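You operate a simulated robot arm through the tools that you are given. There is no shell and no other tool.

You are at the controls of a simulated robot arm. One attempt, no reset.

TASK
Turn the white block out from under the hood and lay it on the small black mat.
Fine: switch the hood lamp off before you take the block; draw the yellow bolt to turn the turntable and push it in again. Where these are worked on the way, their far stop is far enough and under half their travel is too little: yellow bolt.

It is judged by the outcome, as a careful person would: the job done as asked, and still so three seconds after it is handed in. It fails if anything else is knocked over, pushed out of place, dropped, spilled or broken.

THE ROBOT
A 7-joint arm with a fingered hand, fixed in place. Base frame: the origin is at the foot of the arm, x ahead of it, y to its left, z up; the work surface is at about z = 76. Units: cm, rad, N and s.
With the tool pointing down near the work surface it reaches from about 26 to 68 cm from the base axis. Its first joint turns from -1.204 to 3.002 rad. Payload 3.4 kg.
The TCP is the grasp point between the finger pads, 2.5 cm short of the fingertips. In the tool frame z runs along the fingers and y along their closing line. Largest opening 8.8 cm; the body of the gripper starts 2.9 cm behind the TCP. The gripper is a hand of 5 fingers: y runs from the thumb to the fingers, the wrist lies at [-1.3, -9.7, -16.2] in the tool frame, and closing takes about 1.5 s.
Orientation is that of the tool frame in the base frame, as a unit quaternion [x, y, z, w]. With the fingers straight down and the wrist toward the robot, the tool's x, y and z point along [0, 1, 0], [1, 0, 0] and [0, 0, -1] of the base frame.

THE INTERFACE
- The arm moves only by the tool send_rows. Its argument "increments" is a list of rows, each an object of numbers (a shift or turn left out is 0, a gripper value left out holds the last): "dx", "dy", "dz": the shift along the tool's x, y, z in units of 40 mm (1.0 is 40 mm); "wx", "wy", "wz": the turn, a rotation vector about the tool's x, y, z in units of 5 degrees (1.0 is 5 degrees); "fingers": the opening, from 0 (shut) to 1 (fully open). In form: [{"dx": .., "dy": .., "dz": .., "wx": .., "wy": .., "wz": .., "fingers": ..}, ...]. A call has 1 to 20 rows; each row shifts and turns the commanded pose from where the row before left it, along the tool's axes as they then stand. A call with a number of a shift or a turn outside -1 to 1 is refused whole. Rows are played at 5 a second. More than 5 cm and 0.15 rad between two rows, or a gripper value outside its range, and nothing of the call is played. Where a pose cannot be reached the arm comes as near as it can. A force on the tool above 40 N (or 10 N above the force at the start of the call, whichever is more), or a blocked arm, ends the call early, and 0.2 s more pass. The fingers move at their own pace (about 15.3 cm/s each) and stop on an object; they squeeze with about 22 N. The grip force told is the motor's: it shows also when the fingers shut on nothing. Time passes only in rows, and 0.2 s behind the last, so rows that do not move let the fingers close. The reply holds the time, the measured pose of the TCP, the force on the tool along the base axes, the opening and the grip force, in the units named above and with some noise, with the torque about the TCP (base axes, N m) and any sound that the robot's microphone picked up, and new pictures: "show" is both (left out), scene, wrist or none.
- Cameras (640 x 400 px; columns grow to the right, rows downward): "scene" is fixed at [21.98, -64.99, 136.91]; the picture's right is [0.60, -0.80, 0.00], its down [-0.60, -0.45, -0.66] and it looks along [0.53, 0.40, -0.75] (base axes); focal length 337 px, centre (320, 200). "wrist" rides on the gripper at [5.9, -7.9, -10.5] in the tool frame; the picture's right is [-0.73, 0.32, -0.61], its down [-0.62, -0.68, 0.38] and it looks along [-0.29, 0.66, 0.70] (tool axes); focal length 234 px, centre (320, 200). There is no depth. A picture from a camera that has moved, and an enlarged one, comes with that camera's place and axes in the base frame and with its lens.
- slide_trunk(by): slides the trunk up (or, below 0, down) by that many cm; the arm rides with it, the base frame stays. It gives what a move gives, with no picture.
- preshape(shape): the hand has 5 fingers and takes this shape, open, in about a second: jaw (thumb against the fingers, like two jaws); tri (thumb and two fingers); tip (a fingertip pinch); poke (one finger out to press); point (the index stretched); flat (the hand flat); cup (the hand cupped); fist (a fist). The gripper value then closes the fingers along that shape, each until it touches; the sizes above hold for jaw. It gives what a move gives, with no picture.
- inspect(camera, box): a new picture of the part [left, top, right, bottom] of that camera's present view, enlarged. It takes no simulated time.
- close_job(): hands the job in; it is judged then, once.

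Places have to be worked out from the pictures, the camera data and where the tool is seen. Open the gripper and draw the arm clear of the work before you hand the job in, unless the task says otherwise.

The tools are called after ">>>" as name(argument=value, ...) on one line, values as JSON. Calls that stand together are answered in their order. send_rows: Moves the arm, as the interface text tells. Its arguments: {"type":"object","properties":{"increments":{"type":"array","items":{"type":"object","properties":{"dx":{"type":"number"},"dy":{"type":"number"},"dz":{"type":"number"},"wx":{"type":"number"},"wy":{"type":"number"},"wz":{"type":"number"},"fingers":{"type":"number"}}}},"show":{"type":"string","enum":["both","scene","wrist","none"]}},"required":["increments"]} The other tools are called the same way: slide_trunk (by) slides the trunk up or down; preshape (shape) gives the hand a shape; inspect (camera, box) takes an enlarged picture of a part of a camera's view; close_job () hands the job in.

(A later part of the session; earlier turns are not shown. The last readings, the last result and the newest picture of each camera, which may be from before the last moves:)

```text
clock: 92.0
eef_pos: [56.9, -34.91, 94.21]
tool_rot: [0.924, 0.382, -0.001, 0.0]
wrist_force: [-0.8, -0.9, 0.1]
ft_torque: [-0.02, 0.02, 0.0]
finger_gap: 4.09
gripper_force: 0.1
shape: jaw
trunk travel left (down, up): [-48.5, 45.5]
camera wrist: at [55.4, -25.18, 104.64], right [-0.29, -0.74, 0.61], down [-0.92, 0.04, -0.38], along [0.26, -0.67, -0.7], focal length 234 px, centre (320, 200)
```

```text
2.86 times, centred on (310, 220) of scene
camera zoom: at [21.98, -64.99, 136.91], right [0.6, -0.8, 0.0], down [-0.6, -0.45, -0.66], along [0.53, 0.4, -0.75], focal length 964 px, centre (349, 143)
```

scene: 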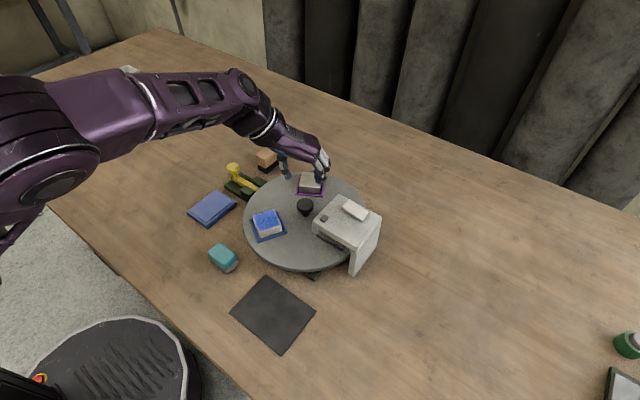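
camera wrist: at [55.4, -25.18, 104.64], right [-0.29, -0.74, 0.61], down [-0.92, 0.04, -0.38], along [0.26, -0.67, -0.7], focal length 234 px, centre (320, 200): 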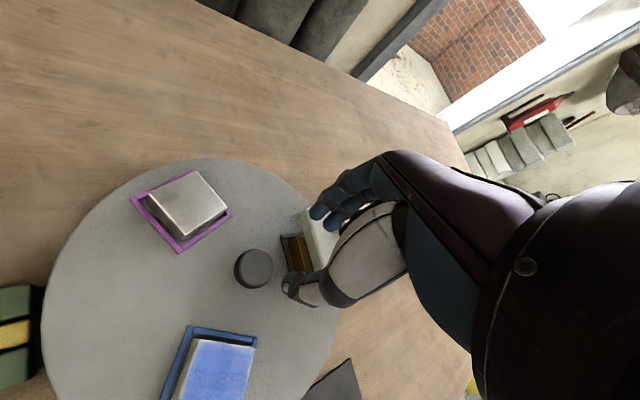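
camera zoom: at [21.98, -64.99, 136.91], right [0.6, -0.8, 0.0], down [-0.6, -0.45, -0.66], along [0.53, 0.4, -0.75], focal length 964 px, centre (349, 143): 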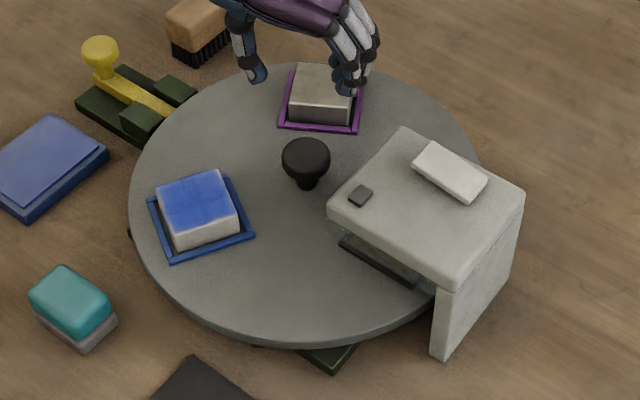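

Alignment matches the original tray positions to about a degree. Now back to the drawn bolt knob (expected near (56.7, −12.3)) to push it in: moving across high, then yaw to 0.

>>> send_rows(increments=[{"dx": 0.396, "dy": -0.403, "fingers": 0.6}, {"dx": 0.396, "dy": -0.403}, {"dx": 0.396, "dy": -0.403}, {"dx": 0.396, "dy": -0.403}, {"dx": 0.396, "dy": -0.403}, {"dx": 0.396, "dy": -0.403}, {"dx": 0.396, "dy": -0.403}, {"dx": 0.396, "dy": -0.403}, {"dx": 0.396, "dy": -0.403}, {"dx": 0.396, "dy": -0.403}, {"wz": -1}, {"wz": -1}, {"wz": -1}, {"wz": -1}, {"wz": -1}, {"wz": -1}, {"wz": -1}, {"wz": -1}, {"wz": -1}, {"dx": 0}], show="both")

>>> inspect(camera="wrist", box=[200, 180, 360, 340])

>>> inspect(camera="scene", box=[200, 130, 300, 210])

```text
clock: 96.2
eef_pos: [54.13, -18.41, 92.47]
tool_rot: [0.707, 0.707, -0.001, 0.0]
wrist_force: [1.3, 0.6, -0.8]
ft_torque: [-0.02, -0.03, 0.01]
finger_gap: 5.24
gripper_force: 0.0
shape: jaw
out of reach, approached as far as the arm can: row 7, 8, 9, 10
trunk travel left (down, up): [-48.5, 45.5]
camera wrist: at [46.19, -12.51, 103.01], right [0.32, -0.73, 0.61], down [-0.68, -0.62, -0.38], along [0.66, -0.29, -0.7], focal length 234 px, centre (320, 200)
```

scene: 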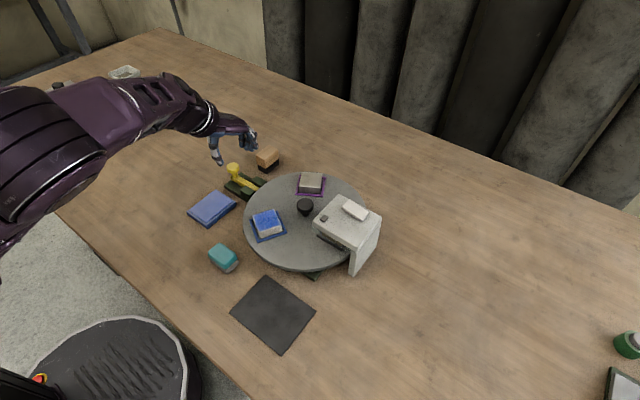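
wrist: 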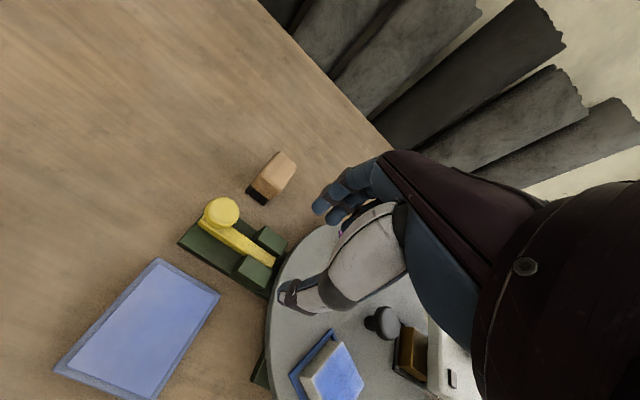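

```text
2.50 times, centred on (280, 260) of wrist
camera zoom: at [46.19, -12.51, 103.01], right [0.32, -0.73, 0.61], down [-0.68, -0.62, -0.38], along [0.66, -0.29, -0.7], focal length 585 px, centre (420, 50)
```

zoom: 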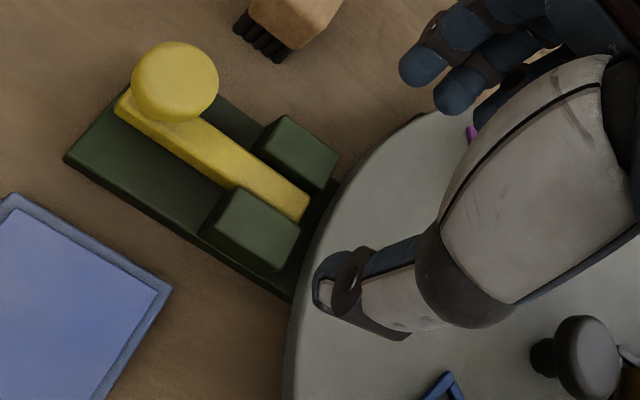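

```text
5.00 times, centred on (250, 170) of scene
camera zoom: at [21.98, -64.99, 136.91], right [0.6, -0.8, 0.0], down [-0.6, -0.45, -0.66], along [0.53, 0.4, -0.75], focal length 1686 px, centre (670, 350)
```

zoom: 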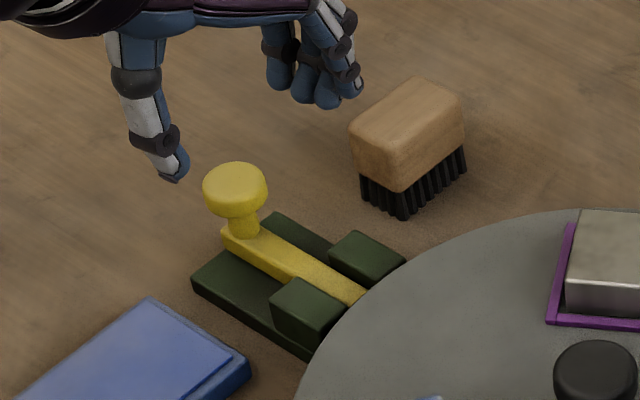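

>>> inspect(camera="wrist", box=[235, 215, 305, 300])

>>> inspect(camera="scene", box=[235, 175, 275, 205])

```text
4.71 times, centred on (270, 258) of wrist
camera zoom: at [46.19, -12.51, 103.01], right [0.32, -0.73, 0.61], down [-0.68, -0.62, -0.38], along [0.66, -0.29, -0.7], focal length 1102 px, centre (555, -71)
```

zoom: 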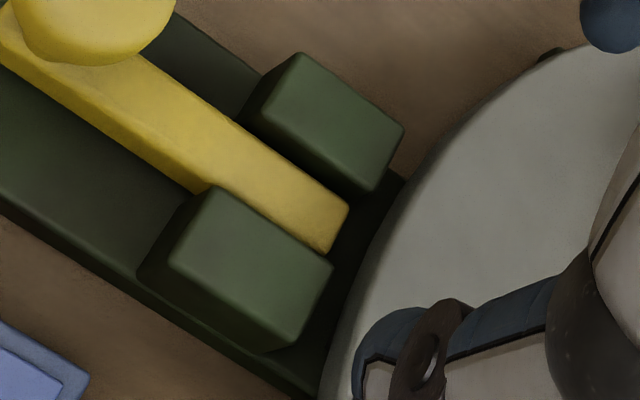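

```text
13.33 times, centred on (255, 190) of scene
camera zoom: at [21.98, -64.99, 136.91], right [0.6, -0.8, 0.0], down [-0.6, -0.45, -0.66], along [0.53, 0.4, -0.75], focal length 4496 px, centre (1187, 333)
```

zoom: 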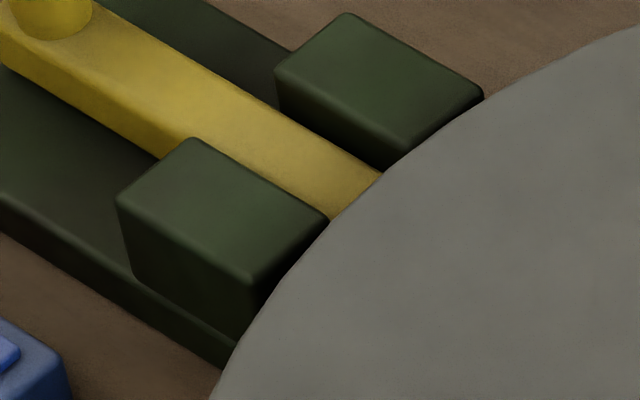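

The bolt bar's inner end is clear of the rim, and the knob is now at about (56.75, −12.75). Moving over it at yaw 0 and lowering partway.

>>> send_rows(increments=[{"dx": 0.236, "dy": 0.109}, {"dx": 0.236, "dy": 0.109}, {"dx": 0.236, "dy": 0.109}, {"dx": 0.236, "dy": 0.109}, {"dx": 0.236, "dy": 0.109, "dz": 0.25}, {"dx": 0.236, "dy": 0.109, "dz": 0.25}, {"dz": 0.25}, {"dz": 0.25}, {"dx": 0}], show="both")

>>> inspect(camera="wrist", box=[200, 180, 360, 340])

>>> inspect(camera="scene", box=[200, 130, 300, 210])

```text
clock: 98.2
eef_pos: [56.75, -12.69, 88.35]
tool_rot: [0.708, 0.707, -0.001, 0.0]
wrist_force: [-0.6, 0.2, -0.3]
ft_torque: [0.01, -0.01, 0.02]
finger_gap: 5.27
gripper_force: 0.2
shape: jaw
trunk travel left (down, up): [-48.5, 45.5]
camera wrist: at [48.82, -6.83, 99.0], right [0.32, -0.73, 0.61], down [-0.68, -0.62, -0.38], along [0.66, -0.29, -0.7], focal length 234 px, centre (320, 200)
```

scene: 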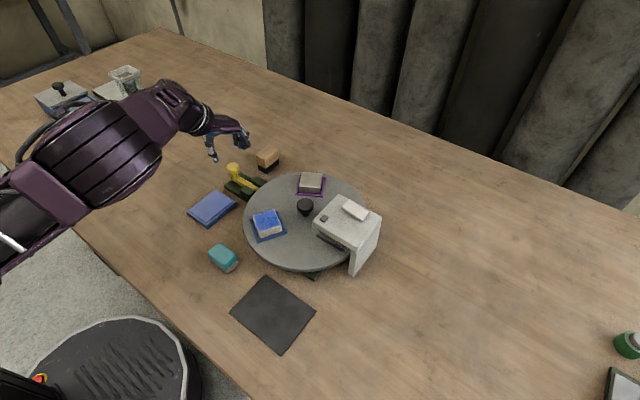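
wrist: 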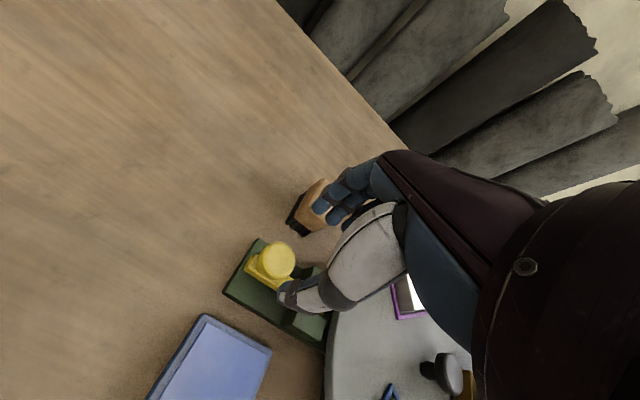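

```text
2.50 times, centred on (280, 260) of wrist
camera zoom: at [48.82, -6.83, 99.0], right [0.32, -0.73, 0.61], down [-0.68, -0.62, -0.38], along [0.66, -0.29, -0.7], focal length 585 px, centre (420, 50)
```

zoom: 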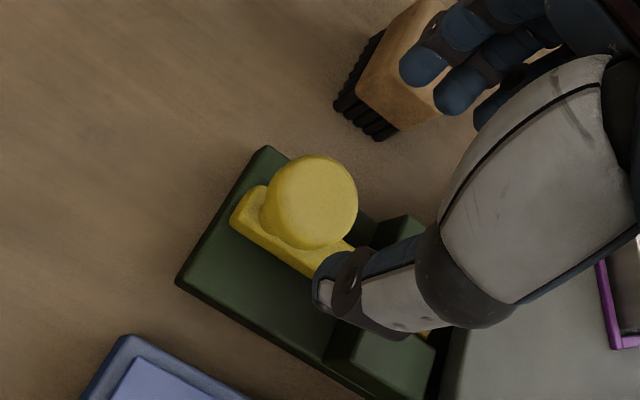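

```text
5.00 times, centred on (250, 170) of scene
camera zoom: at [21.98, -64.99, 136.91], right [0.6, -0.8, 0.0], down [-0.6, -0.45, -0.66], along [0.53, 0.4, -0.75], focal length 1686 px, centre (670, 350)
```

zoom: 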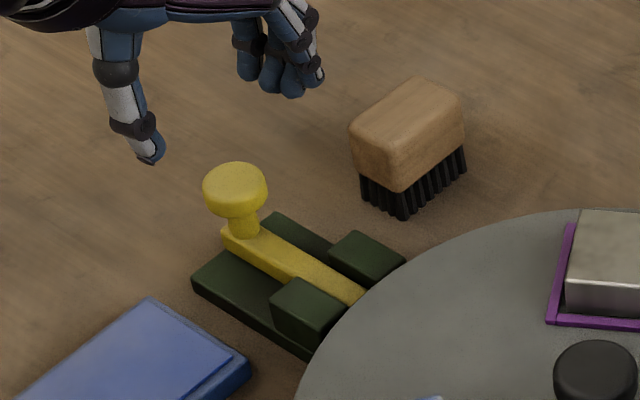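

Knob confirmed at (56.7, −12.75). Descending to TCP z≈82.2 and closing on it.

>>> send_rows(increments=[{"dz": 0.22}, {"dz": 0.22}, {"dz": 0.22}, {"dz": 0.22}, {"dz": 0.22}, {"dz": 0.22}, {"dz": 0.22}, {"dx": 0}], show="none")

>>> inspect(camera="scene", box=[200, 130, 300, 210])

>>> send_rows(increments=[{"fingers": 0.45}, {"fingers": 0.3}, {"fingers": 0.2}, {"fingers": 0.1}, {"fingers": 0}, {"dx": 0}, {"dx": 0}, {"dx": 0}, {"dx": 0}], show="none")

>>> inspect(camera="scene", box=[200, 130, 300, 210])

```text
clock: 100.0
eef_pos: [56.67, -12.74, 82.39]
tool_rot: [0.708, 0.706, 0.0, -0.001]
wrist_force: [-0.8, -0.4, -0.5]
ft_torque: [-0.02, 0.02, -0.01]
finger_gap: 5.28
gripper_force: 0.1
shape: jaw
trunk travel left (down, up): [-48.5, 45.5]
```

```text
5.00 times, centred on (250, 170) of scene
camera zoom: at [21.98, -64.99, 136.91], right [0.6, -0.8, 0.0], down [-0.6, -0.45, -0.66], along [0.53, 0.4, -0.75], focal length 1686 px, centre (670, 350)
```

zoom: 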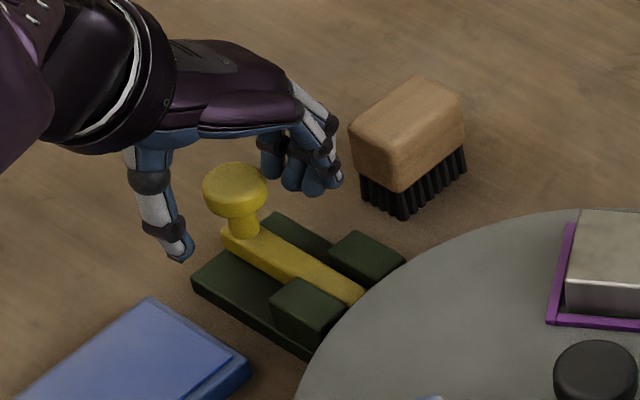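

```text
clock: 102.0
eef_pos: [56.78, -12.74, 82.18]
tool_rot: [0.707, 0.707, -0.001, -0.001]
wrist_force: [-9.4, 0.8, -15.4]
ft_torque: [-0.04, 0.09, 0.01]
finger_gap: 1.65
gripper_force: 21.6
shape: jaw
trunk travel left (down, up): [-48.5, 45.5]
```

```text
5.00 times, centred on (250, 170) of scene
camera zoom: at [21.98, -64.99, 136.91], right [0.6, -0.8, 0.0], down [-0.6, -0.45, -0.66], along [0.53, 0.4, -0.75], focal length 1686 px, centre (670, 350)
```

zoom: 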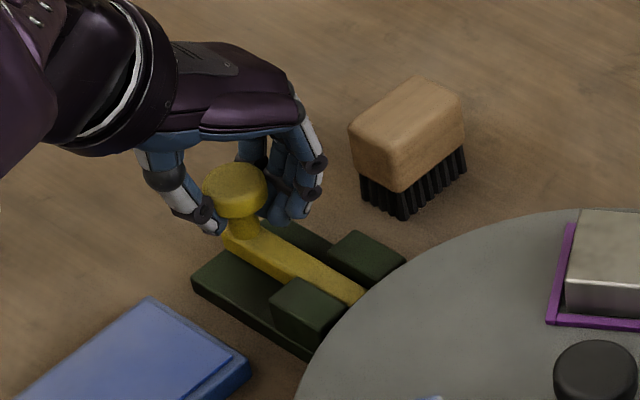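

Gripped at the same place. Pushing the bolt inward (−y) in 4 mm steps, watching the reaction.

>>> send_rows(increments=[{"dx": -0.1}, {"dx": -0.1}, {"dx": -0.1}, {"dx": -0.1}, {"dx": -0.1}, {"dx": 0}], show="none")

>>> inspect(camera="scene", box=[200, 130, 300, 210])

```text
clock: 103.4
eef_pos: [56.72, -14.61, 82.16]
tool_rot: [0.707, 0.707, -0.001, -0.001]
wrist_force: [-11.6, 0.5, -18.8]
ft_torque: [0.02, 0.12, 0.0]
finger_gap: 1.68
gripper_force: 22.0
shape: jaw
trunk travel left (down, up): [-48.5, 45.5]
```

```text
5.00 times, centred on (250, 170) of scene
camera zoom: at [21.98, -64.99, 136.91], right [0.6, -0.8, 0.0], down [-0.6, -0.45, -0.66], along [0.53, 0.4, -0.75], focal length 1686 px, centre (670, 350)
```

zoom: 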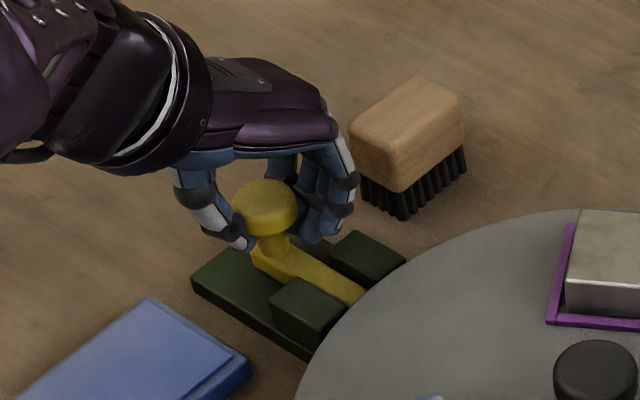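

Two centimetres in with no resistance, so it is entering the notch. Continuing to the inner stop.

>>> send_rows(increments=[{"dx": -0.08}, {"dx": -0.08}, {"dx": -0.06}, {"dx": -0.06}, {"dx": 0}], show="scene")

>>> inspect(camera="scene", box=[200, 130, 300, 210])

```text
clock: 104.6
eef_pos: [56.76, -15.7, 82.19]
tool_rot: [0.706, 0.708, -0.001, -0.001]
wrist_force: [-12.0, 8.5, -21.0]
ft_torque: [0.06, 0.09, 0.1]
finger_gap: 1.66
gripper_force: 22.2
shape: jaw
trunk travel left (down, up): [-48.5, 45.5]
```

scene: 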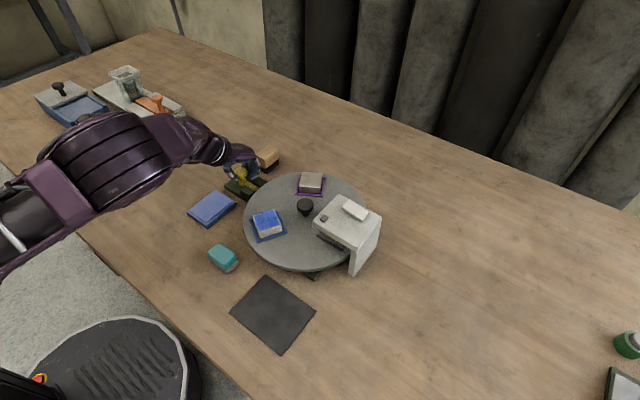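

```text
5.00 times, centred on (250, 170) of scene
camera zoom: at [21.98, -64.99, 136.91], right [0.6, -0.8, 0.0], down [-0.6, -0.45, -0.66], along [0.53, 0.4, -0.75], focal length 1686 px, centre (670, 350)
```

zoom: 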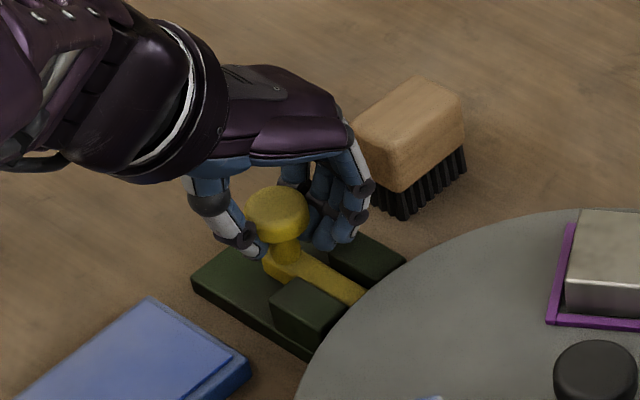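

The knob is back at its original pixel position and the reaction of +8.5 N indicates the inner stop. Releasing and lifting off.

>>> send_rows(increments=[{"dx": 0.02}, {"fingers": 0.3}, {"fingers": 0.6}, {"dx": 0}, {"dx": 0}, {"dx": 0}, {"dz": -0.2}, {"dz": -0.3}, {"dz": -0.5}, {"dz": -0.5}, {"dz": -0.5}, {"dz": -0.5}, {"dz": -0.5}, {"dx": 0}], show="both")

>>> inspect(camera="scene", box=[200, 130, 300, 210])

>>> inspect(camera="scene", box=[235, 190, 305, 250])

>>> inspect(camera="wrist", box=[200, 220, 440, 400])

```text
clock: 107.6
eef_pos: [56.79, -15.72, 94.27]
tool_rot: [0.707, 0.707, 0.0, 0.0]
wrist_force: [0.0, 0.8, 0.7]
ft_torque: [0.0, 0.01, 0.04]
finger_gap: 5.24
gripper_force: 0.1
shape: jaw
trunk travel left (down, up): [-48.5, 45.5]
camera wrist: at [48.82, -9.89, 104.85], right [0.32, -0.73, 0.61], down [-0.68, -0.62, -0.38], along [0.66, -0.29, -0.7], focal length 234 px, centre (320, 200)
```

scene: 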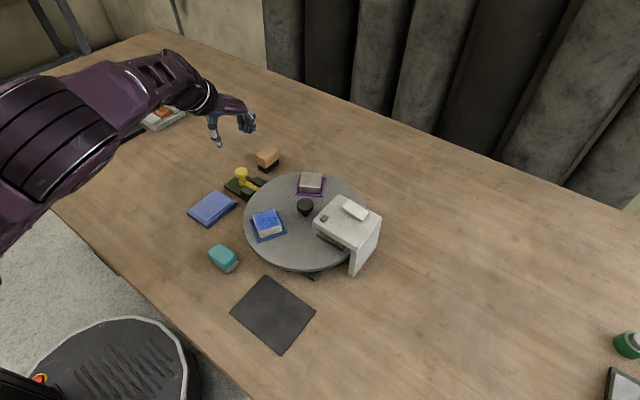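
wrist: 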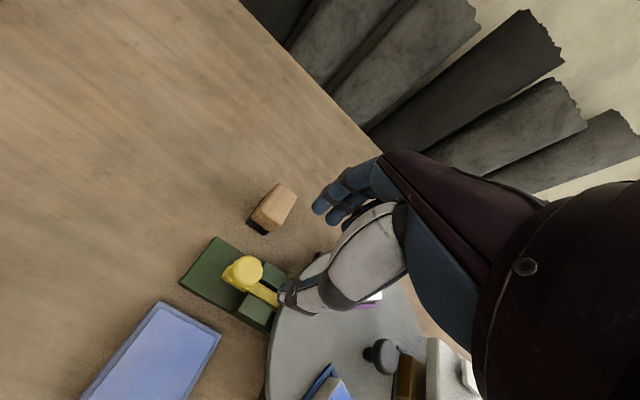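

```text
5.00 times, centred on (250, 170) of scene
camera zoom: at [21.98, -64.99, 136.91], right [0.6, -0.8, 0.0], down [-0.6, -0.45, -0.66], along [0.53, 0.4, -0.75], focal length 1686 px, centre (670, 350)
```

zoom: 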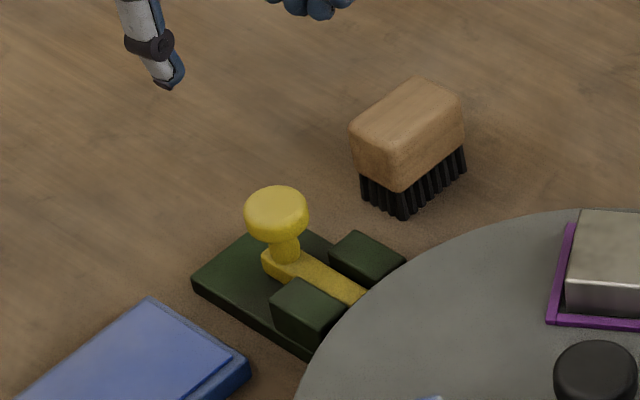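

```text
6.67 times, centred on (270, 220) of scene
camera zoom: at [21.98, -64.99, 136.91], right [0.6, -0.8, 0.0], down [-0.6, -0.45, -0.66], along [0.53, 0.4, -0.75], focal length 2248 px, centre (653, 67)
```

zoom: 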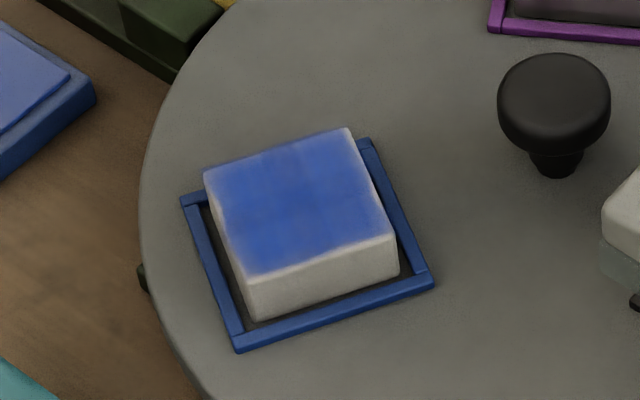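

```text
2.22 times, centred on (320, 310) of wrist
camera zoom: at [48.82, -9.89, 104.85], right [0.32, -0.73, 0.61], down [-0.68, -0.62, -0.38], along [0.66, -0.29, -0.7], focal length 520 px, centre (320, -44)
```

zoom: 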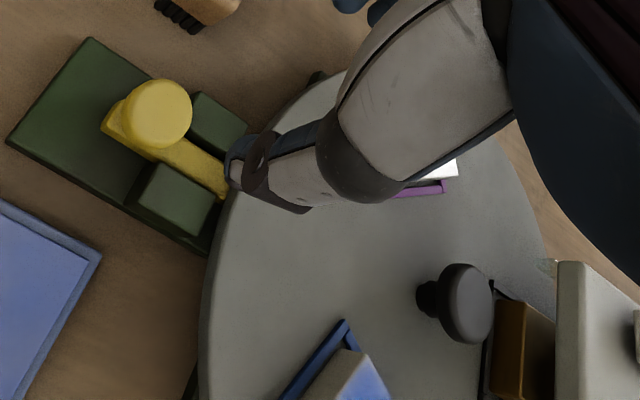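

The bolt is home and the tray is locked. The block is white-sided with a blue top, about 4.7 cm square, centred near (49.5, −30.6) and turned about −31°. I'll move above it while yawing to −31° and opening the jaws.

>>> send_rows(increments=[{"dx": -0.4656, "dy": -0.2281, "wz": 0.775, "fingers": 0.72}, {"dx": -0.48, "dy": -0.1961, "wz": 0.775}, {"dx": -0.4922, "dy": -0.1633, "wz": 0.775}, {"dx": -0.502, "dy": -0.1299, "wz": 0.775}, {"dx": -0.5096, "dy": -0.0954, "wz": 0.775}, {"dx": -0.515, "dy": -0.0605, "wz": 0.775}, {"dx": -0.5179, "dy": -0.0258, "wz": 0.775}, {"dx": -0.5184, "dy": 0.009, "wz": 0.775}, {"dx": 0}], show="both")

>>> inspect(camera="wrist", box=[160, 180, 400, 380])

>>> inspect(camera="scene", box=[200, 120, 360, 270])

```text
clock: 109.6
eef_pos: [49.59, -30.69, 94.35]
tool_rot: [0.871, 0.491, 0.0, 0.001]
wrist_force: [0.7, -0.4, 1.0]
ft_torque: [-0.02, -0.02, 0.02]
finger_gap: 6.3
gripper_force: 0.1
shape: jaw
trunk travel left (down, up): [-48.5, 45.5]
camera wrist: at [45.72, -21.58, 104.84], right [-0.1, -0.79, 0.61], down [-0.91, -0.18, -0.38], along [0.41, -0.59, -0.7], focal length 234 px, centre (320, 200)
```

scene: 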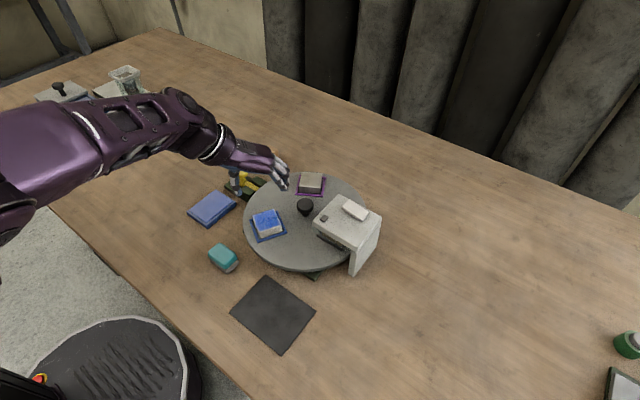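
wrist: 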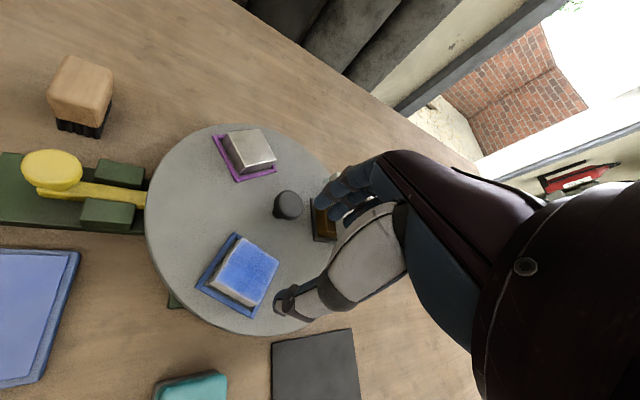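

```text
2.00 times, centred on (280, 280) of wrist
camera zoom: at [45.72, -21.58, 104.84], right [-0.1, -0.79, 0.61], down [-0.91, -0.18, -0.38], along [0.41, -0.59, -0.7], focal length 468 px, centre (400, 40)
```

zoom: 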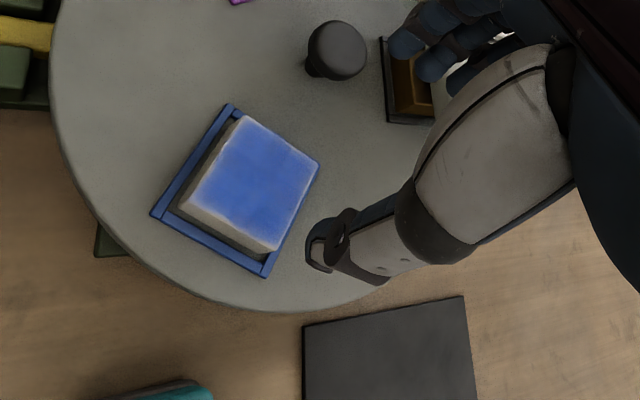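

```text
2.67 times, centred on (280, 195) of scene
camera zoom: at [21.98, -64.99, 136.91], right [0.6, -0.8, 0.0], down [-0.6, -0.45, -0.66], along [0.53, 0.4, -0.75], focal length 899 px, centre (427, 213)
```

zoom: 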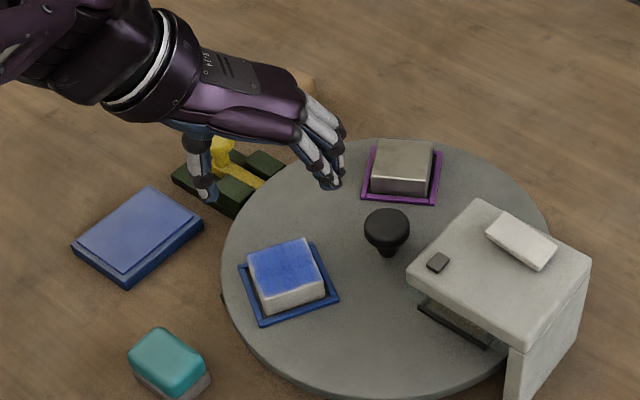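

Stereo gives the block's top centre at (49.55, −30.68, 82.5), right under the TCP, and its faces align with the hand. Descending to z≈87 for a check.

>>> send_rows(increments=[{"dz": 0.36, "fingers": 0.69}, {"dz": 0.37}, {"dz": 0.37}, {"dz": 0.37}, {"dz": 0.37}, {"dx": 0}], show="both")

>>> inspect(camera="wrist", box=[200, 150, 400, 340])

>>> inspect(camera="scene", box=[220, 160, 330, 260])

```text
clock: 111.0
eef_pos: [49.39, -30.59, 86.96]
tool_rot: [0.871, 0.492, 0.0, 0.0]
wrist_force: [-0.5, -0.8, -0.6]
ft_torque: [0.0, 0.02, 0.02]
finger_gap: 6.12
gripper_force: 0.2
shape: jaw
trunk travel left (down, up): [-48.5, 45.5]
camera wrist: at [45.63, -21.6, 97.45], right [-0.1, -0.79, 0.61], down [-0.91, -0.18, -0.38], along [0.41, -0.59, -0.7], focal length 234 px, centre (320, 200)
```

scene: 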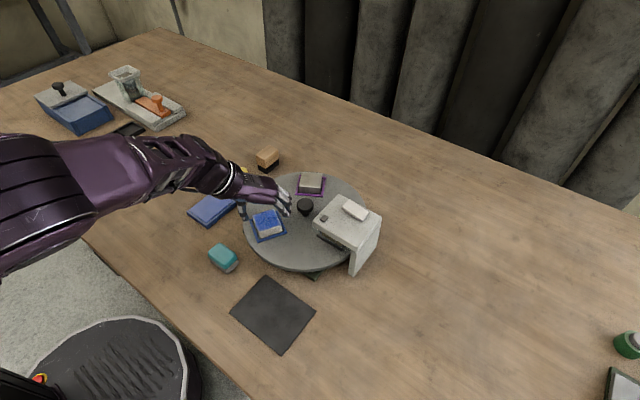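
wrist: 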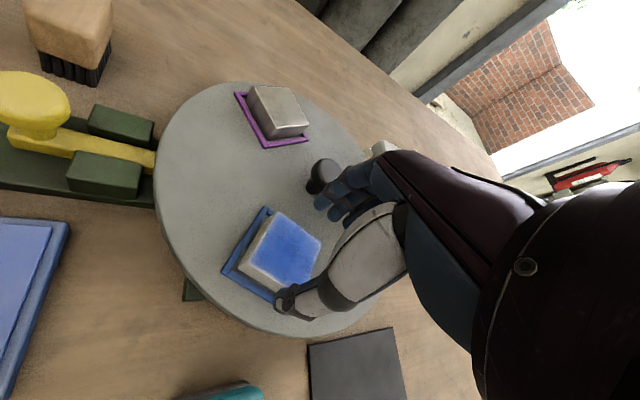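

```text
2.11 times, centred on (300, 245) of wrist
camera zoom: at [45.63, -21.6, 97.45], right [-0.1, -0.79, 0.61], down [-0.91, -0.18, -0.38], along [0.41, -0.59, -0.7], focal length 493 px, centre (362, 105)
```

zoom: 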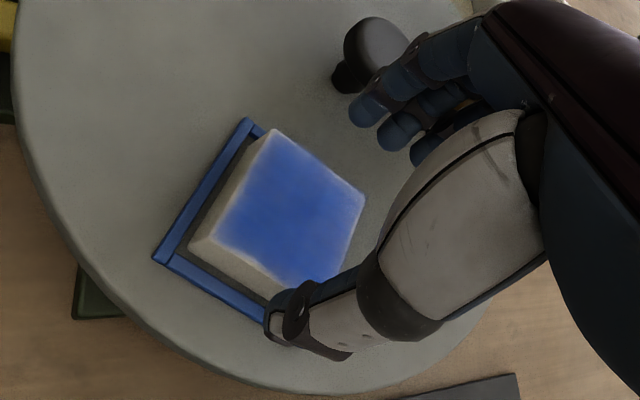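

```text
4.00 times, centred on (275, 210) of scene
camera zoom: at [21.98, -64.99, 136.91], right [0.6, -0.8, 0.0], down [-0.6, -0.45, -0.66], along [0.53, 0.4, -0.75], focal length 1349 px, centre (500, 160)
```

zoom: 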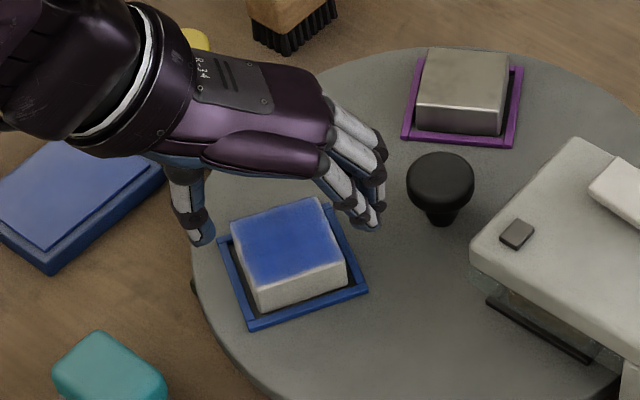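

Thumb and fingers straddle the block with the hub knob clear of the knuckles. Lowering to TCP z≈83.3, tips just above the tray rim.

>>> send_rows(increments=[{"dy": 0.035, "dz": 0.24}, {"dz": 0.24}, {"dz": 0.22}, {"dz": 0.2}, {"dx": 0}], show="both")

>>> inspect(camera="wrist", box=[200, 150, 400, 340])

>>> inspect(camera="scene", box=[220, 160, 330, 260])

```text
clock: 112.2
eef_pos: [49.7, -30.6, 83.41]
tool_rot: [0.871, 0.492, -0.001, 0.0]
wrist_force: [-0.1, -1.0, -0.4]
ft_torque: [-0.02, -0.02, 0.03]
finger_gap: 6.12
gripper_force: 0.0
shape: jaw
trunk travel left (down, up): [-48.5, 45.5]
camera wrist: at [45.81, -21.62, 93.88], right [-0.1, -0.79, 0.61], down [-0.91, -0.18, -0.38], along [0.41, -0.59, -0.7], focal length 234 px, centre (320, 200)
```

scene: 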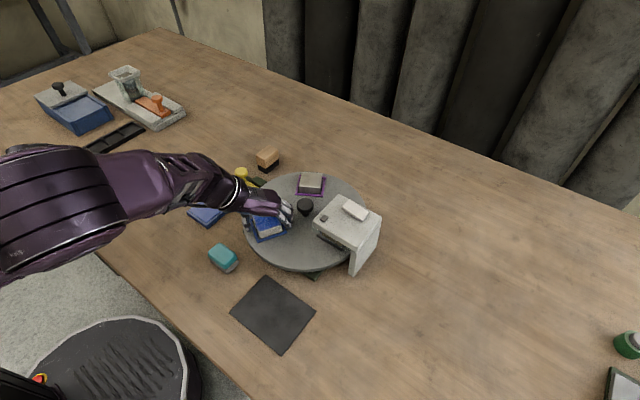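
wrist: 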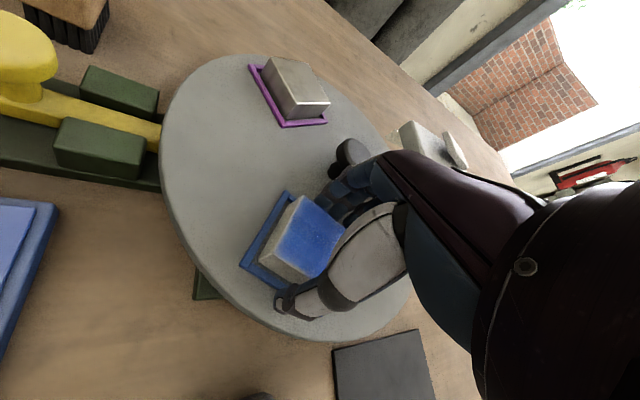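

```text
2.11 times, centred on (300, 245) of wrist
camera zoom: at [45.81, -21.62, 93.88], right [-0.1, -0.79, 0.61], down [-0.91, -0.18, -0.38], along [0.41, -0.59, -0.7], focal length 493 px, centre (362, 105)
```

zoom: 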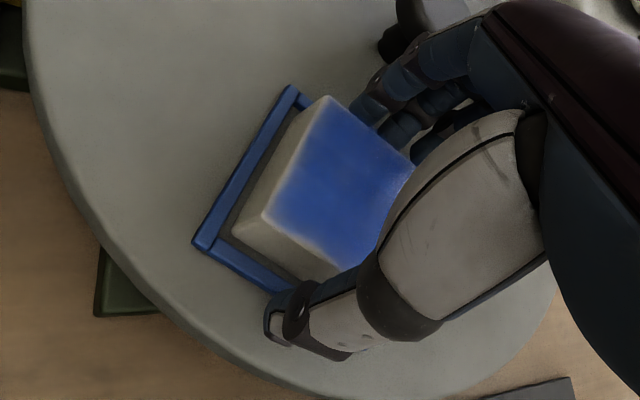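

```text
4.00 times, centred on (275, 210) of scene
camera zoom: at [21.98, -64.99, 136.91], right [0.6, -0.8, 0.0], down [-0.6, -0.45, -0.66], along [0.53, 0.4, -0.75], focal length 1349 px, centre (500, 160)
```

zoom: 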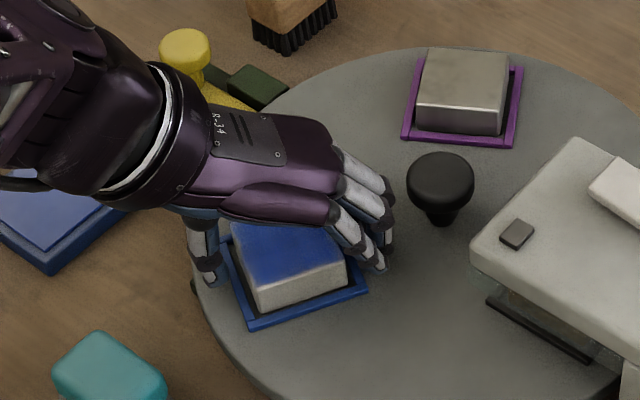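

Everything is clear and the block is centred within a few millimetres. Closing the jaws on the block's white sides.

>>> send_rows(increments=[{"fingers": 0.62}, {"fingers": 0.57}, {"fingers": 0.53}, {"fingers": 0.49}, {"fingers": 0.44}, {"dx": 0}, {"dx": 0}, {"dx": 0}], show="both")

>>> inspect(camera="wrist", box=[200, 150, 400, 340])

>>> inspect(camera="scene", box=[220, 160, 330, 260])

```text
clock: 114.0
eef_pos: [49.62, -30.65, 83.39]
tool_rot: [0.871, 0.492, 0.0, 0.0]
wrist_force: [-1.5, 0.5, -0.7]
ft_torque: [0.02, -0.01, 0.01]
finger_gap: 4.23
gripper_force: 22.1
shape: jaw
trunk travel left (down, up): [-48.5, 45.5]
camera wrist: at [45.81, -21.62, 93.87], right [-0.1, -0.79, 0.61], down [-0.91, -0.18, -0.38], along [0.41, -0.59, -0.7], focal length 234 px, centre (320, 200)
```

scene: 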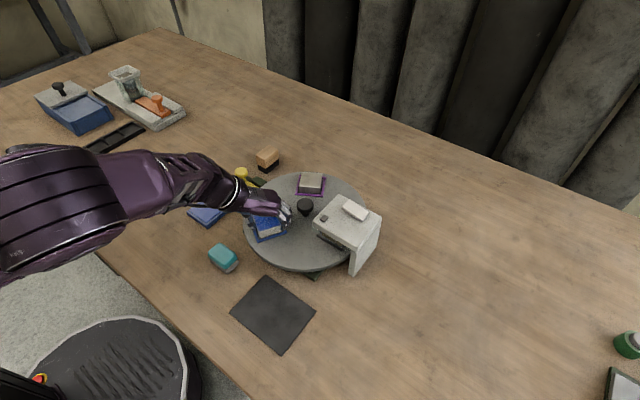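
wrist: 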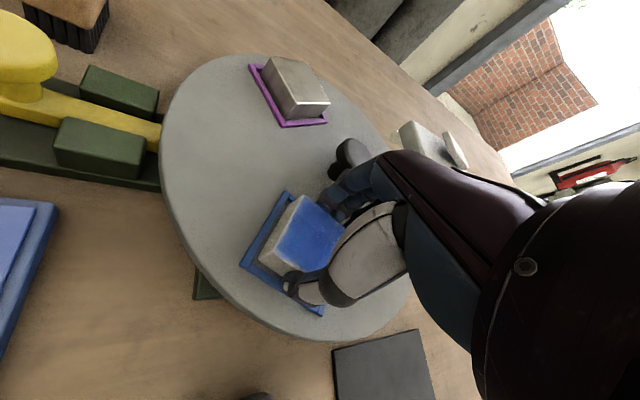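

```text
2.11 times, centred on (300, 245) of wrist
camera zoom: at [45.81, -21.62, 93.87], right [-0.1, -0.79, 0.61], down [-0.91, -0.18, -0.38], along [0.41, -0.59, -0.7], focal length 493 px, centre (362, 105)
```

zoom: 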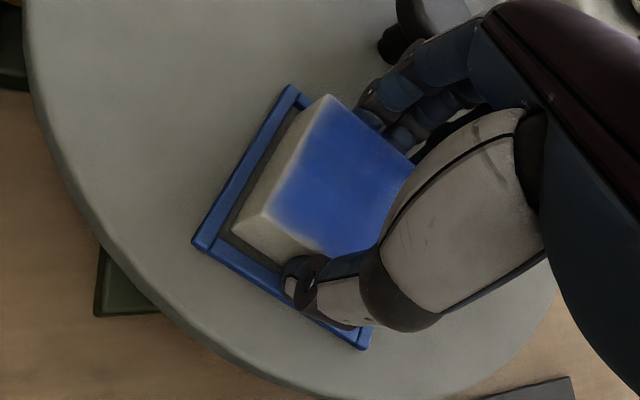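

```text
4.00 times, centred on (275, 210) of scene
camera zoom: at [21.98, -64.99, 136.91], right [0.6, -0.8, 0.0], down [-0.6, -0.45, -0.66], along [0.53, 0.4, -0.75], focal length 1349 px, centre (500, 160)
```

zoom: 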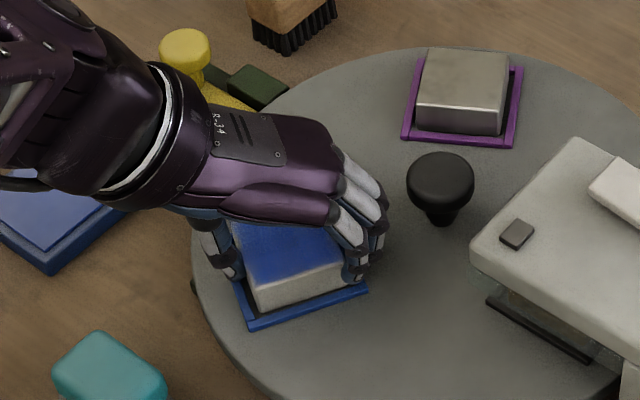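

The jaws stopped on the block (gap 4.2, 22 N). Lifting slowly, 2 cm first.

>>> send_rows(increments=[{"fingers": 0.3}, {"dx": 0}, {"dz": -0.1}, {"dz": -0.1}, {"dz": -0.15}, {"dz": -0.15}, {"dx": 0}], show="both")

>>> inspect(camera="wrist", box=[200, 150, 400, 340])

>>> inspect(camera="scene", box=[220, 160, 330, 260])

```text
clock: 115.6
eef_pos: [49.59, -30.73, 85.22]
tool_rot: [0.871, 0.492, 0.001, 0.0]
wrist_force: [-0.1, -0.8, -4.7]
ft_torque: [-0.03, 0.02, -0.01]
finger_gap: 4.23
gripper_force: 22.3
shape: jaw
trunk travel left (down, up): [-48.5, 45.5]
camera wrist: at [45.83, -21.66, 95.86], right [-0.1, -0.79, 0.61], down [-0.91, -0.18, -0.38], along [0.41, -0.59, -0.7], focal length 234 px, centre (320, 200)
```

scene: 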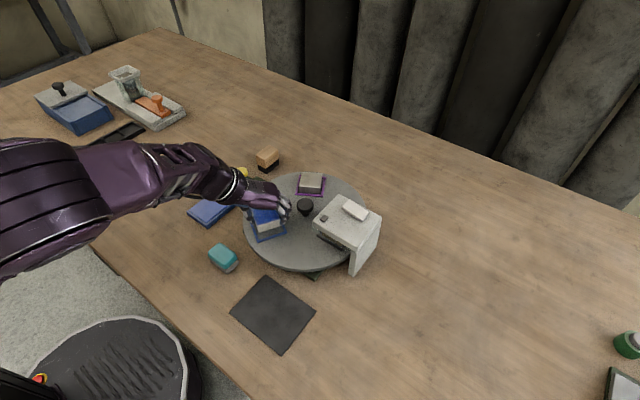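
wrist: 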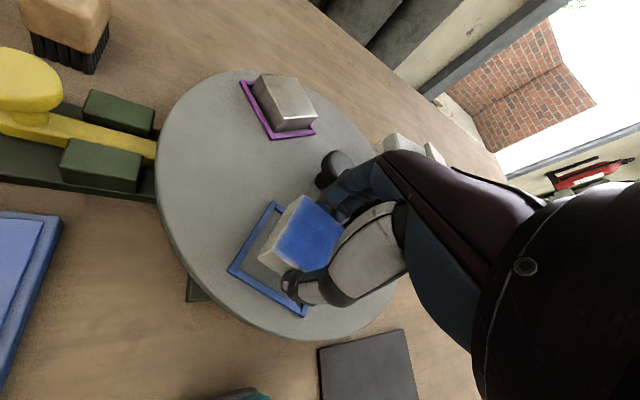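

```text
2.11 times, centred on (300, 245) of wrist
camera zoom: at [45.83, -21.66, 95.86], right [-0.1, -0.79, 0.61], down [-0.91, -0.18, -0.38], along [0.41, -0.59, -0.7], focal length 493 px, centre (362, 105)
```

zoom: 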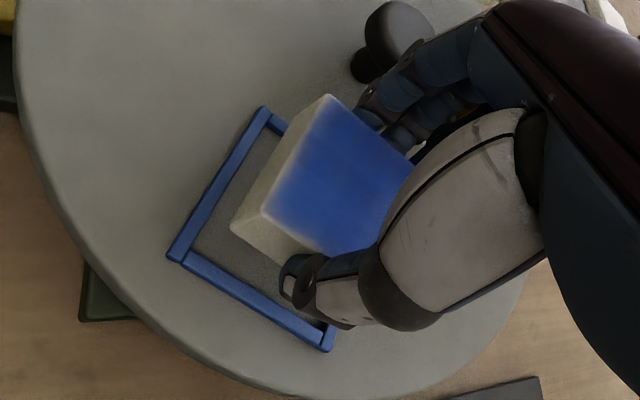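

```text
4.00 times, centred on (275, 210) of scene
camera zoom: at [21.98, -64.99, 136.91], right [0.6, -0.8, 0.0], down [-0.6, -0.45, -0.66], along [0.53, 0.4, -0.75], focal length 1349 px, centre (500, 160)
```

zoom: 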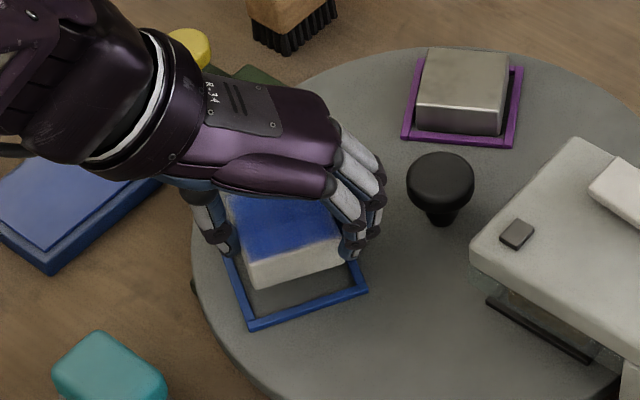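

The block is held level and free of the tray. Lifting to about z=92, then yawing to −55°, which should suit the mat's direction better.

>>> send_rows(increments=[{"dz": -0.25}, {"dz": -0.35}, {"dz": -0.35}, {"dz": -0.35}, {"dz": -0.35}, {"wz": 0.6}, {"wz": 0.6}, {"wz": 0.6}, {"wz": 0.6}, {"wz": 0.6}, {"wz": 0.6}, {"wz": 0.6}, {"wz": 0.6}, {"dx": 0}], show="both")

```text
clock: 118.6
eef_pos: [49.66, -30.69, 91.96]
tool_rot: [0.954, 0.3, 0.0, 0.0]
wrist_force: [-0.7, -0.6, -3.5]
ft_torque: [0.02, 0.02, -0.01]
finger_gap: 4.27
gripper_force: 21.5
shape: jaw
trunk travel left (down, up): [-48.5, 45.5]
camera wrist: at [49.88, -20.92, 102.46], right [-0.41, -0.68, 0.61], down [-0.9, 0.2, -0.38], along [0.14, -0.7, -0.7], focal length 234 px, centre (320, 200)
```

scene: 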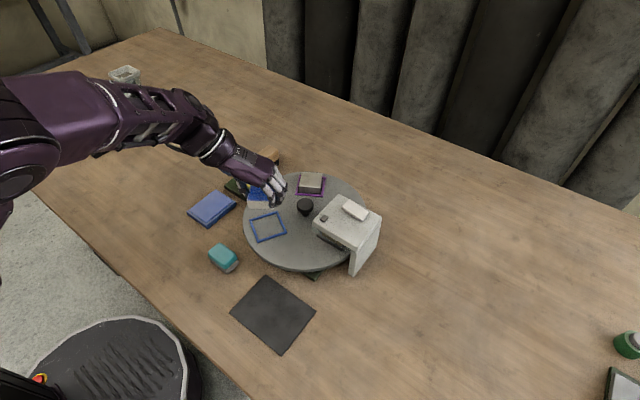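
wrist: 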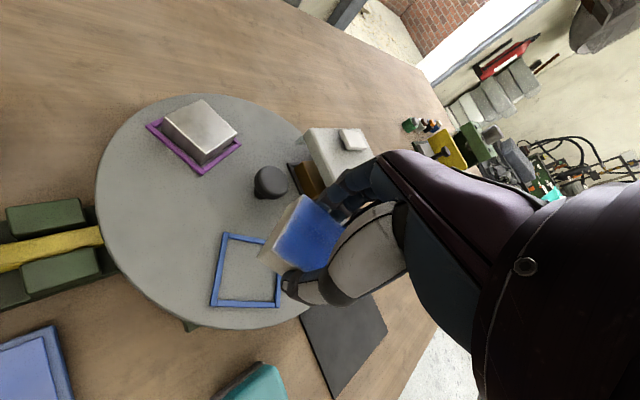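

Yaw is −55° with the grip steady. Carrying the block over toward the mat centre (37.6, −42.2) at this height.

>>> send_rows(increments=[{"dx": -0.4575, "dy": 0.0703}, {"dx": -0.4575, "dy": 0.0703}, {"dx": -0.4575, "dy": 0.0703}, {"dx": -0.4575, "dy": 0.0703}, {"dx": -0.4575, "dy": 0.0703}, {"dx": -0.4575, "dy": 0.0703}, {"dx": -0.4575, "dy": 0.0703}, {"dx": -0.4575, "dy": 0.0703}, {"dx": -0.4575, "dy": 0.0703}, {"dx": 0}], show="both")

>>> inspect(camera="scene", box=[180, 200, 340, 370])

```text
clock: 120.8
eef_pos: [37.48, -42.18, 91.89]
tool_rot: [0.954, 0.3, 0.0, -0.001]
wrist_force: [-0.1, 0.1, -3.2]
ft_torque: [-0.03, -0.01, 0.0]
finger_gap: 4.24
gripper_force: 22.4
shape: jaw
trunk travel left (down, up): [-48.5, 45.5]
camera wrist: at [37.74, -32.46, 102.44], right [-0.41, -0.68, 0.61], down [-0.9, 0.2, -0.38], along [0.14, -0.7, -0.7], focal length 234 px, centre (320, 200)
```

scene: 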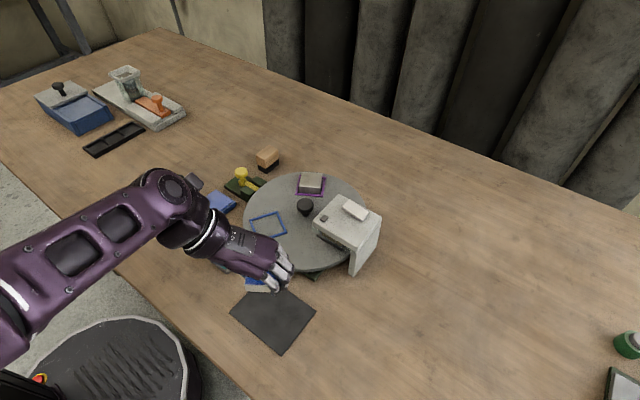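
wrist: 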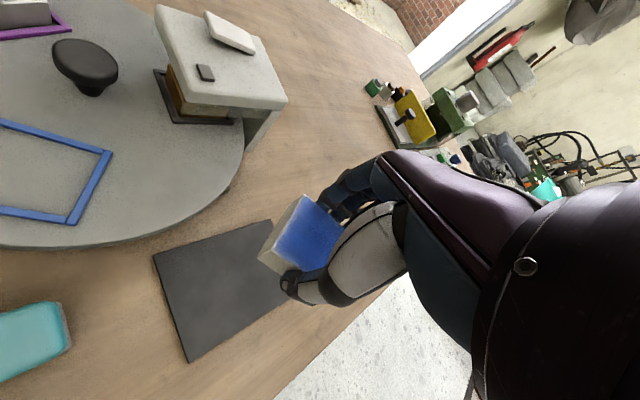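

```text
2.35 times, centred on (260, 285) of scene
camera zoom: at [21.98, -64.99, 136.91], right [0.6, -0.8, 0.0], down [-0.6, -0.45, -0.66], along [0.53, 0.4, -0.75], focal length 794 px, centre (461, 0)
```

zoom: 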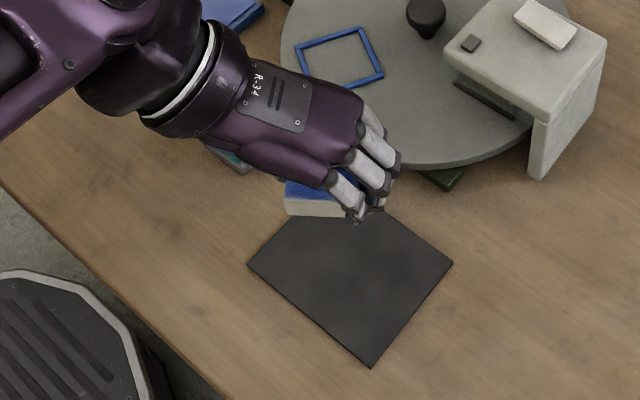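

The block is over the mat centre at z≈92; its bottom is about 3.6 cm below the TCP. I'll lower with the trunk by 8 cm (staying about 4 cm above the mat) so the arm keeps a comfortable posture.

>>> slide_trunk(by=-8)

>>> send_rows(increments=[{"dx": 0}], show="both")

>>> inspect(camera="scene", box=[180, 200, 340, 370])

```text
clock: 121.9
eef_pos: [37.48, -42.24, 84.02]
tool_rot: [0.954, 0.3, 0.0, 0.0]
wrist_force: [-0.1, -0.2, -3.8]
ft_torque: [0.0, 0.03, -0.01]
finger_gap: 4.23
gripper_force: 21.6
shape: jaw
trunk travel left (down, up): [-40.5, 53.5]
```

```text
clock: 122.3
eef_pos: [37.39, -42.23, 83.92]
tool_rot: [0.954, 0.3, 0.001, 0.0]
wrist_force: [0.5, -0.9, -3.9]
ft_torque: [-0.01, 0.0, -0.01]
finger_gap: 4.26
gripper_force: 21.9
shape: jaw
trunk travel left (down, up): [-40.5, 53.5]
camera wrist: at [37.73, -32.46, 94.47], right [-0.41, -0.68, 0.61], down [-0.9, 0.2, -0.38], along [0.14, -0.7, -0.7], focal length 234 px, centre (320, 200)
```

scene: 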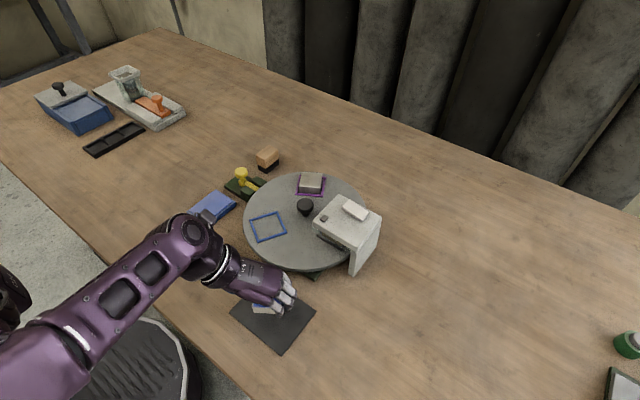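
wrist: 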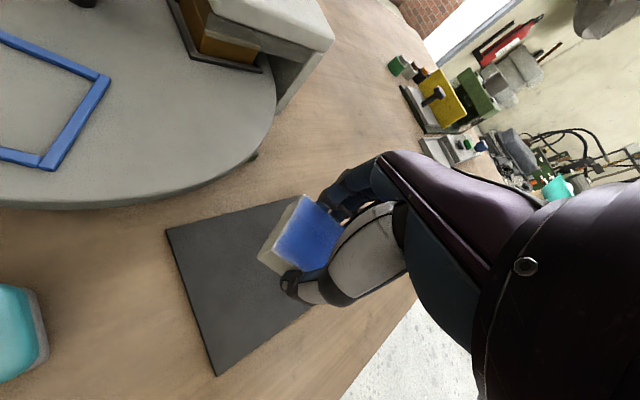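

```text
2.35 times, centred on (260, 285) of scene
camera zoom: at [21.98, -64.99, 136.91], right [0.6, -0.8, 0.0], down [-0.6, -0.45, -0.66], along [0.53, 0.4, -0.75], focal length 794 px, centre (461, 0)
```

zoom: 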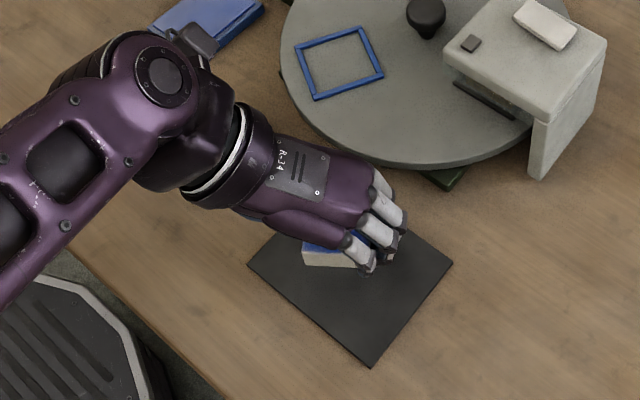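

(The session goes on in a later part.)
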